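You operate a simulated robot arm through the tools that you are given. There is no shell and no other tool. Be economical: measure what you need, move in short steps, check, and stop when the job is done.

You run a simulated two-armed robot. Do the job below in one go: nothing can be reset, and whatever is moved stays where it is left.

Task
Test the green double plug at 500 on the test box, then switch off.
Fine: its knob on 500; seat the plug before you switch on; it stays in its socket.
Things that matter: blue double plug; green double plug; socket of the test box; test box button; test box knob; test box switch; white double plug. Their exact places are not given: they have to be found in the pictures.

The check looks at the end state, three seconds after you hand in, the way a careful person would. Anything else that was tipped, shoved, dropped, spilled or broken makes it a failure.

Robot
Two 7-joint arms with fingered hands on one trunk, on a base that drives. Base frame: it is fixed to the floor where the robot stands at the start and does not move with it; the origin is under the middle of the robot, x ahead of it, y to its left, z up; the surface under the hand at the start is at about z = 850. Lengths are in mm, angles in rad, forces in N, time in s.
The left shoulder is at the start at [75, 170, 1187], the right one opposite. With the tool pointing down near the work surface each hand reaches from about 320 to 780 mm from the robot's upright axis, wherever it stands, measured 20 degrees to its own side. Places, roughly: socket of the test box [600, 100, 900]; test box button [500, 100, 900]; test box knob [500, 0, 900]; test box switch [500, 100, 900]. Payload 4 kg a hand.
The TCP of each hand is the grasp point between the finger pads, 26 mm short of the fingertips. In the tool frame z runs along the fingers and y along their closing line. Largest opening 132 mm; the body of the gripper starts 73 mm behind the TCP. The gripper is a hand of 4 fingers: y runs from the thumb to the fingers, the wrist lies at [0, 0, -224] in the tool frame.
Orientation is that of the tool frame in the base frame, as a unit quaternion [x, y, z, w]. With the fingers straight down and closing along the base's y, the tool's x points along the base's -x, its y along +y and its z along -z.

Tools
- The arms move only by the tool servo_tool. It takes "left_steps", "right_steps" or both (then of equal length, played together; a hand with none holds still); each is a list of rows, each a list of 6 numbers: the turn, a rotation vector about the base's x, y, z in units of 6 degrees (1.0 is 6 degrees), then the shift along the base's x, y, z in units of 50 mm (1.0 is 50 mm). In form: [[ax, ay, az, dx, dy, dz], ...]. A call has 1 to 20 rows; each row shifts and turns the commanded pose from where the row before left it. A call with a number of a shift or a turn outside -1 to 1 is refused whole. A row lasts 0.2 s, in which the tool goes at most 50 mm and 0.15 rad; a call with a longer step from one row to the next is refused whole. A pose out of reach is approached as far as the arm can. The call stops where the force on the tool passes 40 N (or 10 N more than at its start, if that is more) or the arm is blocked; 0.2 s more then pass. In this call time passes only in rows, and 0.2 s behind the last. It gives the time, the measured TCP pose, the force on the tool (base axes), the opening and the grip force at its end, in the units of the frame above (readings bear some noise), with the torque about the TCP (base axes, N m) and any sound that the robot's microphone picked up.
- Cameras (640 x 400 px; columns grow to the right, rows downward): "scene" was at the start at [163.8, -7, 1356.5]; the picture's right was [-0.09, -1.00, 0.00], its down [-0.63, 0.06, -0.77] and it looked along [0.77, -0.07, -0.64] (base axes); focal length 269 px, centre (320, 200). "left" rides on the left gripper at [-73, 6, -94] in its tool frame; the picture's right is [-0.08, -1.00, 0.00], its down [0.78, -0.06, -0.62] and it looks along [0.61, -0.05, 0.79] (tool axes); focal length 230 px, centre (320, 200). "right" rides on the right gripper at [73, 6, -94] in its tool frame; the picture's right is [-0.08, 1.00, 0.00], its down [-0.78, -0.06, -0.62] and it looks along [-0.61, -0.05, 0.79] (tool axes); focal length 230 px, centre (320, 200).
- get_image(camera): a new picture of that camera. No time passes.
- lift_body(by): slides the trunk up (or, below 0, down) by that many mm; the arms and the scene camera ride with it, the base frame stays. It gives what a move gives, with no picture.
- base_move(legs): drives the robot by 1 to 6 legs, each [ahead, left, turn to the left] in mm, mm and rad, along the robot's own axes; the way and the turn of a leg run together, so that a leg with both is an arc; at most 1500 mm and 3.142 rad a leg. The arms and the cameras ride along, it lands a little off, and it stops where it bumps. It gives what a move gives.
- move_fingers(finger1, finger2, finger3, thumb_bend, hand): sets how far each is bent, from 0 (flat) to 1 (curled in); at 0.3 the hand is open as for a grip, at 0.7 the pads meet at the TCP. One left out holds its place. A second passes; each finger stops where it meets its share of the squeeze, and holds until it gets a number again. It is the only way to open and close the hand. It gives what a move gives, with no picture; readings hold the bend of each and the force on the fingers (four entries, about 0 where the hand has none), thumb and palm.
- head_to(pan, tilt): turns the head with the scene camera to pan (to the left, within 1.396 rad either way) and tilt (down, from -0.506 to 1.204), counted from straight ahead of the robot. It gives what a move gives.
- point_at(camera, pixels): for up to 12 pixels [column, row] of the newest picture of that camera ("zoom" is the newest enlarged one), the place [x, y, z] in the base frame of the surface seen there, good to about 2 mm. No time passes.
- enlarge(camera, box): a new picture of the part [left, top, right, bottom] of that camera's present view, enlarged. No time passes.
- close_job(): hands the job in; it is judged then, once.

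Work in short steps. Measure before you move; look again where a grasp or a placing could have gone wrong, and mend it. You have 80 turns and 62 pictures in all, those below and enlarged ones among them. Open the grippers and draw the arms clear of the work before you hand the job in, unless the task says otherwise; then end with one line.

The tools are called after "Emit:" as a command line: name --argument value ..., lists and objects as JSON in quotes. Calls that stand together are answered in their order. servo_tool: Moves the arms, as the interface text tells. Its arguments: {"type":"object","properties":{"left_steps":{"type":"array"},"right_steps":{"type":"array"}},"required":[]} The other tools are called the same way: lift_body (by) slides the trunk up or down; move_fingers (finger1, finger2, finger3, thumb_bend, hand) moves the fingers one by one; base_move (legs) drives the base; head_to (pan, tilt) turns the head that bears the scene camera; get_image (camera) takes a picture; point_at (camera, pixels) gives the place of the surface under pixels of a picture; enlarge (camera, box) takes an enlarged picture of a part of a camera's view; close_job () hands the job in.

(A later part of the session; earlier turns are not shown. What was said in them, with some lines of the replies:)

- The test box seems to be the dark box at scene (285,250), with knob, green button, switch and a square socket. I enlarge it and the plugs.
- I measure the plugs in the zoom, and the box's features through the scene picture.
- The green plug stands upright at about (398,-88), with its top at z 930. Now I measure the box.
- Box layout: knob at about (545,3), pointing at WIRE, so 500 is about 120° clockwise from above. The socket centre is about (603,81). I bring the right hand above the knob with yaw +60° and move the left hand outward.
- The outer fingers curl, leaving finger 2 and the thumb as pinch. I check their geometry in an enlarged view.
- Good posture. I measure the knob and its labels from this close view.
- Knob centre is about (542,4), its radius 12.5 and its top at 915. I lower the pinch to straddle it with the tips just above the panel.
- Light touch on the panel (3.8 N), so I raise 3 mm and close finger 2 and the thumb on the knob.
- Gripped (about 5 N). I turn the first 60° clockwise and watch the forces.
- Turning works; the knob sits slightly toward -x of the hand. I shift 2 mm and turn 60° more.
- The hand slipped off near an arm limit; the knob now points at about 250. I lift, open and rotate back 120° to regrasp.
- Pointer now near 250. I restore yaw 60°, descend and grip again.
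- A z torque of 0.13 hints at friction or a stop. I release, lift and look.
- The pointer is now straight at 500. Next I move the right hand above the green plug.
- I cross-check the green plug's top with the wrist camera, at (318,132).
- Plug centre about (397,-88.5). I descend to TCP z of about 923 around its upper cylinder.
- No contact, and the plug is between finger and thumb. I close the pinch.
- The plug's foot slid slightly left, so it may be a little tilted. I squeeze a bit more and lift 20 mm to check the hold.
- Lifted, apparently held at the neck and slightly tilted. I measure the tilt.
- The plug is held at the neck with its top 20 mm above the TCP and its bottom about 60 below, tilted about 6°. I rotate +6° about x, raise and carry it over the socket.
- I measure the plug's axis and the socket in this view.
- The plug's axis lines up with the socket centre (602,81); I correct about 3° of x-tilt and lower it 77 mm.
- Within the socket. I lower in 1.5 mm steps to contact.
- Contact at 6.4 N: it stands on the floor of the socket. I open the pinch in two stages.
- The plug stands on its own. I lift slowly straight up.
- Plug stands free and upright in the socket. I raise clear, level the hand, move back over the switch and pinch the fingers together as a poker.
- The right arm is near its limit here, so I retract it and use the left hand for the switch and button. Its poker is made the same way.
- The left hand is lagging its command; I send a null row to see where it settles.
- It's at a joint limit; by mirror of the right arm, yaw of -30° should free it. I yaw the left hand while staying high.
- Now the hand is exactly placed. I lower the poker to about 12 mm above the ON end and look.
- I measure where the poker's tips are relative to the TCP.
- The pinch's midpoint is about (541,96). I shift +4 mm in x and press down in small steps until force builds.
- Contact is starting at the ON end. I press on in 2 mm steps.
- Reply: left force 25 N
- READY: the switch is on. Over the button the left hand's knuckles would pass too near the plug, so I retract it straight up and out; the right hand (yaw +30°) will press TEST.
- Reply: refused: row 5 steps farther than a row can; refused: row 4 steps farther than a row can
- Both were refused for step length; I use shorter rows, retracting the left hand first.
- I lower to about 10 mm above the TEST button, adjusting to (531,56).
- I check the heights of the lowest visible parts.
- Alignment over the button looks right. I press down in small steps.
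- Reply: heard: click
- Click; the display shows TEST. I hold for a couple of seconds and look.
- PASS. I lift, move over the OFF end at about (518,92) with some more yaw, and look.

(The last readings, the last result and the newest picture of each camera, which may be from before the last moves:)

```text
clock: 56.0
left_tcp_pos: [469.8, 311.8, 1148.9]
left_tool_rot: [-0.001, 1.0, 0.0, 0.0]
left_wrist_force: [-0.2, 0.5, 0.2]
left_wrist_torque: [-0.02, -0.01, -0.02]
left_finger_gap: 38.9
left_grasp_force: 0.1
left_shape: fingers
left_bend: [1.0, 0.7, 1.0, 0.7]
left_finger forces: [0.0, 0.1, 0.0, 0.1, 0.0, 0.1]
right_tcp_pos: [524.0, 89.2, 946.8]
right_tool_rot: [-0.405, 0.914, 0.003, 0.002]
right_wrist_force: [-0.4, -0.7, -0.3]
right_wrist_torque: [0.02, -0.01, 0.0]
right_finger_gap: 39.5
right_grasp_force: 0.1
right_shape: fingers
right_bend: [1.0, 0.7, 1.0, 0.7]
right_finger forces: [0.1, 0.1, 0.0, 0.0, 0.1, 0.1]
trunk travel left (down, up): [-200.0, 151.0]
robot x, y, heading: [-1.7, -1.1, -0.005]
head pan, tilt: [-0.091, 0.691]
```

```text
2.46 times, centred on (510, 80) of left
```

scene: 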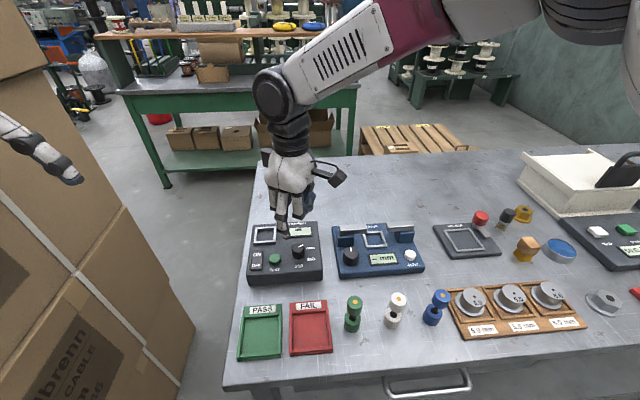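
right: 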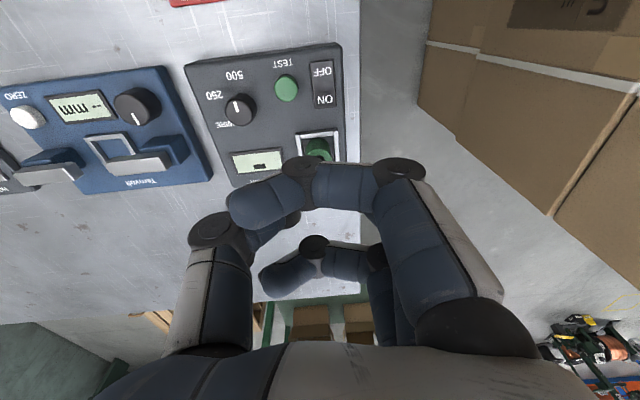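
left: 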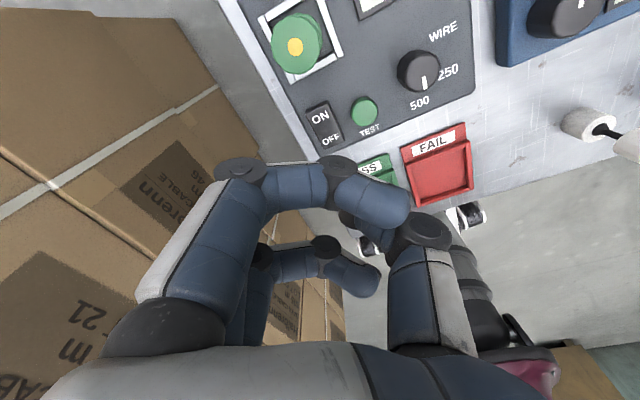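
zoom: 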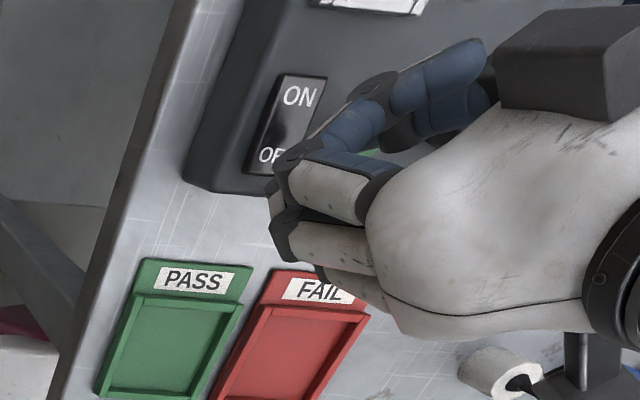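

It is slightly short in -x; I shift 8 mm more with 6° further yaw, then press down.

Emit:
servo_tool --right_steps '[[0, 0, 1, -0.08, 0, 0], [0, 0, 0.5, -0.04, 0, -0.15], [0, 0, 0, 0, 0, -0.15]]'

Emit:
enlarge --camera "scene" --box '[230, 200, 330, 280]'

```text
clock: 56.8
left_tcp_pos: [470.1, 312.9, 1149.0]
left_tool_rot: [0.001, 1.0, 0.0, 0.0]
left_wrist_force: [-0.5, 0.9, -0.1]
left_wrist_torque: [0.01, 0.01, 0.01]
left_finger_gap: 39.2
left_grasp_force: 0.1
left_shape: fingers
left_bend: [1.0, 0.7, 1.0, 0.7]
left_finger forces: [0.1, 0.1, 0.0, 0.0, 0.0, 0.1]
right_tcp_pos: [515.8, 91.0, 929.6]
right_tool_rot: [-0.476, 0.879, 0.002, 0.002]
right_wrist_force: [-0.8, 0.2, 0.3]
right_wrist_torque: [0.01, -0.03, 0.0]
right_finger_gap: 39.3
right_grasp_force: 0.1
right_shape: fingers
right_bend: [1.0, 0.7, 1.0, 0.7]
right_finger forces: [0.0, 0.0, 0.0, 0.0, 0.0, 0.0]
trunk travel left (down, up): [-200.0, 151.0]
robot x, y, heading: [-1.6, 3.3, 0.004]
head pan, tilt: [-0.091, 0.691]
```

```text
5.00 times, centred on (280, 240) of scene
```

zoom: 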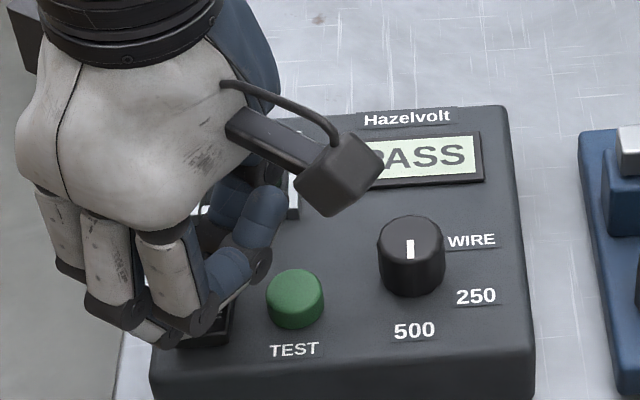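

In place over OFF. I press down.

Emit:
servo_tool --right_steps '[[0, 0, 0, 0, 0, -0.06], [0, 0, 0, 0, 0, -0.06], [0, 0, 0, 0, 0, -0.05], [0, 0, 0, 0, 0, -0.05]]'

Emit:
enlarge --camera "scene" --box '[230, 200, 330, 280]'

```text
clock: 57.8
left_tcp_pos: [468.4, 311.8, 1150.8]
left_tool_rot: [0.001, 1.0, 0.0, 0.001]
left_wrist_force: [0.0, 0.1, 0.2]
left_wrist_torque: [-0.02, -0.03, 0.02]
left_finger_gap: 38.8
left_grasp_force: 0.1
left_shape: fingers
left_bend: [1.0, 0.7, 1.0, 0.7]
left_finger forces: [0.0, 0.1, 0.1, 0.1, 0.0, 0.0]
right_tcp_pos: [519.8, 87.5, 924.6]
right_tool_rot: [-0.471, 0.882, 0.003, 0.007]
right_wrist_force: [-0.4, -2.6, 15.6]
right_wrist_torque: [-0.01, -0.12, -0.01]
right_finger_gap: 38.7
right_grasp_force: 7.9
right_shape: fingers
right_bend: [1.0, 0.7, 1.0, 0.71]
right_finger forces: [0.1, 2.8, 0.0, 0.0, 13.5, 0.0]
trunk travel left (down, up): [-200.0, 151.0]
robot x, y, heading: [-0.5, -2.7, 0.003]
head pan, tilt: [-0.091, 0.691]
```

```text
5.00 times, centred on (280, 240) of scene
```

zoom: 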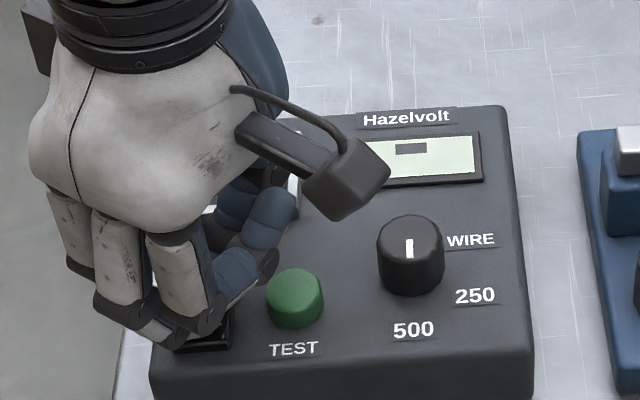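

The display went blank, so it is off. I lift straight up, retreat to the right side, level the yaw and open both hands.

Emit:
servo_tool --right_steps '[[0, 0, 0, 0, 0, 0.4], [0, 0, 0, 0, 0, 0.8], [0, 0, 0, 0, 0, 0.8], [0, 0, 0, -0.1, -0.2, 0.8], [0, 0, 0, -0.2, -0.5, 0.6], [0, 0, -1, -0.2, -0.6, 0.4], [0, 0, -1, -0.2, -0.6, 0.3], [0, 0, -1, -0.2, -0.6, 0.2], [0, 0, -1, -0.2, -0.6, 0], [0, 0, -1, -0.2, -0.6, 0], [0, 0, -1, -0.2, -0.6, 0]]'

Emit:
move_fingers --hand "right" --finger1 0.3 --finger2 0.3 --finger3 0.3 --thumb_bend 0.3

Emit:
move_fingers --hand "left" --finger1 0.3 --finger2 0.3 --finger3 0.3 --thumb_bend 0.3

Emit:
get_image --camera "scene"

Emit:
enlarge --camera "scene" --box '[230, 200, 330, 280]'

```text
clock: 60.2
left_tcp_pos: [469.6, 311.1, 1149.7]
left_tool_rot: [0.0, 1.0, 0.0, 0.0]
left_wrist_force: [0.2, -0.7, 0.8]
left_wrist_torque: [-0.01, 0.01, 0.02]
left_finger_gap: 39.0
left_grasp_force: 0.1
left_shape: fingers
left_bend: [1.0, 0.7, 1.0, 0.7]
left_finger forces: [0.0, 0.0, 0.1, 0.1, 0.0, 0.1]
right_tcp_pos: [438.3, -123.1, 1131.2]
right_tool_rot: [-0.183, 0.983, 0.001, 0.0]
right_wrist_force: [-0.2, -0.7, -0.2]
right_wrist_torque: [0.02, -0.01, 0.01]
right_finger_gap: 39.2
right_grasp_force: 0.1
right_shape: fingers
right_bend: [1.0, 0.7, 1.0, 0.7]
right_finger forces: [0.1, 0.0, 0.0, 0.0, 0.0, 0.0]
trunk travel left (down, up): [-200.0, 151.0]
robot x, y, heading: [1.1, -4.0, -0.0]
head pan, tilt: [-0.091, 0.691]
```

```text
clock: 61.2
left_tcp_pos: [469.4, 312.1, 1149.7]
left_tool_rot: [0.0, 1.0, -0.001, 0.0]
left_wrist_force: [-0.4, 0.3, 0.6]
left_wrist_torque: [-0.02, 0.0, -0.04]
left_finger_gap: 39.0
left_grasp_force: 0.0
left_shape: fingers
left_bend: [1.0, 0.7, 1.0, 0.7]
left_finger forces: [0.0, 0.1, 0.1, 0.1, 0.0, 0.0]
right_tcp_pos: [438.9, -122.7, 1131.9]
right_tool_rot: [-0.184, 0.983, 0.0, 0.0]
right_wrist_force: [0.3, -0.9, -0.5]
right_wrist_torque: [0.02, 0.01, -0.02]
right_finger_gap: 135.9
right_grasp_force: 0.2
right_shape: fingers
right_bend: [0.3, 0.3, 0.3, 0.3]
right_finger forces: [0.0, 0.1, 0.0, 0.1, 0.1, 0.1]
trunk travel left (down, up): [-200.0, 151.0]
robot x, y, heading: [-5.1, 1.5, 0.002]
head pan, tilt: [-0.091, 0.691]
```

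```text
clock: 62.2
left_tcp_pos: [470.2, 311.2, 1149.1]
left_tool_rot: [0.0, 1.0, 0.0, -0.001]
left_wrist_force: [-0.1, -0.3, 0.4]
left_wrist_torque: [0.0, 0.03, 0.0]
left_finger_gap: 135.6
left_grasp_force: 0.2
left_shape: fingers
left_bend: [0.3, 0.3, 0.3, 0.3]
left_finger forces: [0.0, 0.0, 0.1, 0.0, 0.0, 0.0]
right_tcp_pos: [437.5, -122.6, 1131.3]
right_tool_rot: [-0.183, 0.983, 0.0, 0.0]
right_wrist_force: [-0.7, 0.4, 0.2]
right_wrist_torque: [-0.03, 0.03, 0.05]
right_finger_gap: 135.9
right_grasp_force: 0.1
right_shape: fingers
right_bend: [0.3, 0.3, 0.3, 0.3]
right_finger forces: [0.1, 0.1, 0.0, 0.0, 0.0, 0.0]
trunk travel left (down, up): [-200.0, 151.0]
robot x, y, heading: [1.2, -0.9, 0.003]
head pan, tilt: [-0.091, 0.691]
```

```text
6 pictures are left
```

scene: 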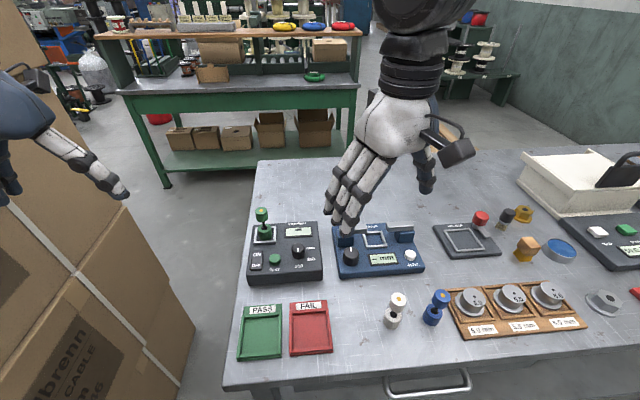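

```text
5.00 times, centred on (280, 240) of scene
```

zoom: 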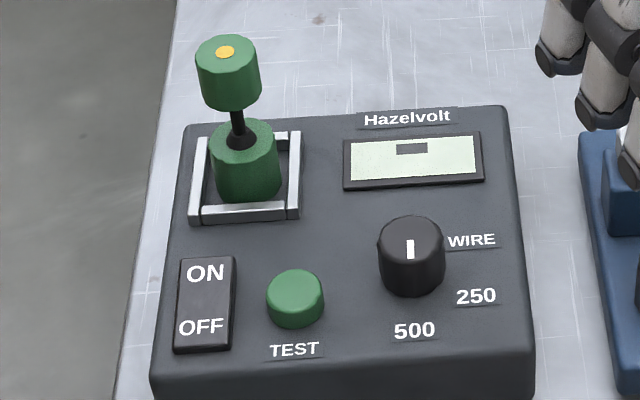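

The plug is upright in its socket, the knob points at 500, the box is off, and both hands are open and clear. I hand in.

Emit:
close_job

```text
The job is handed in.
```

The green double plug was tested at 500 and the display read PASS; the test box is switched off and the plug still stands in its socket.
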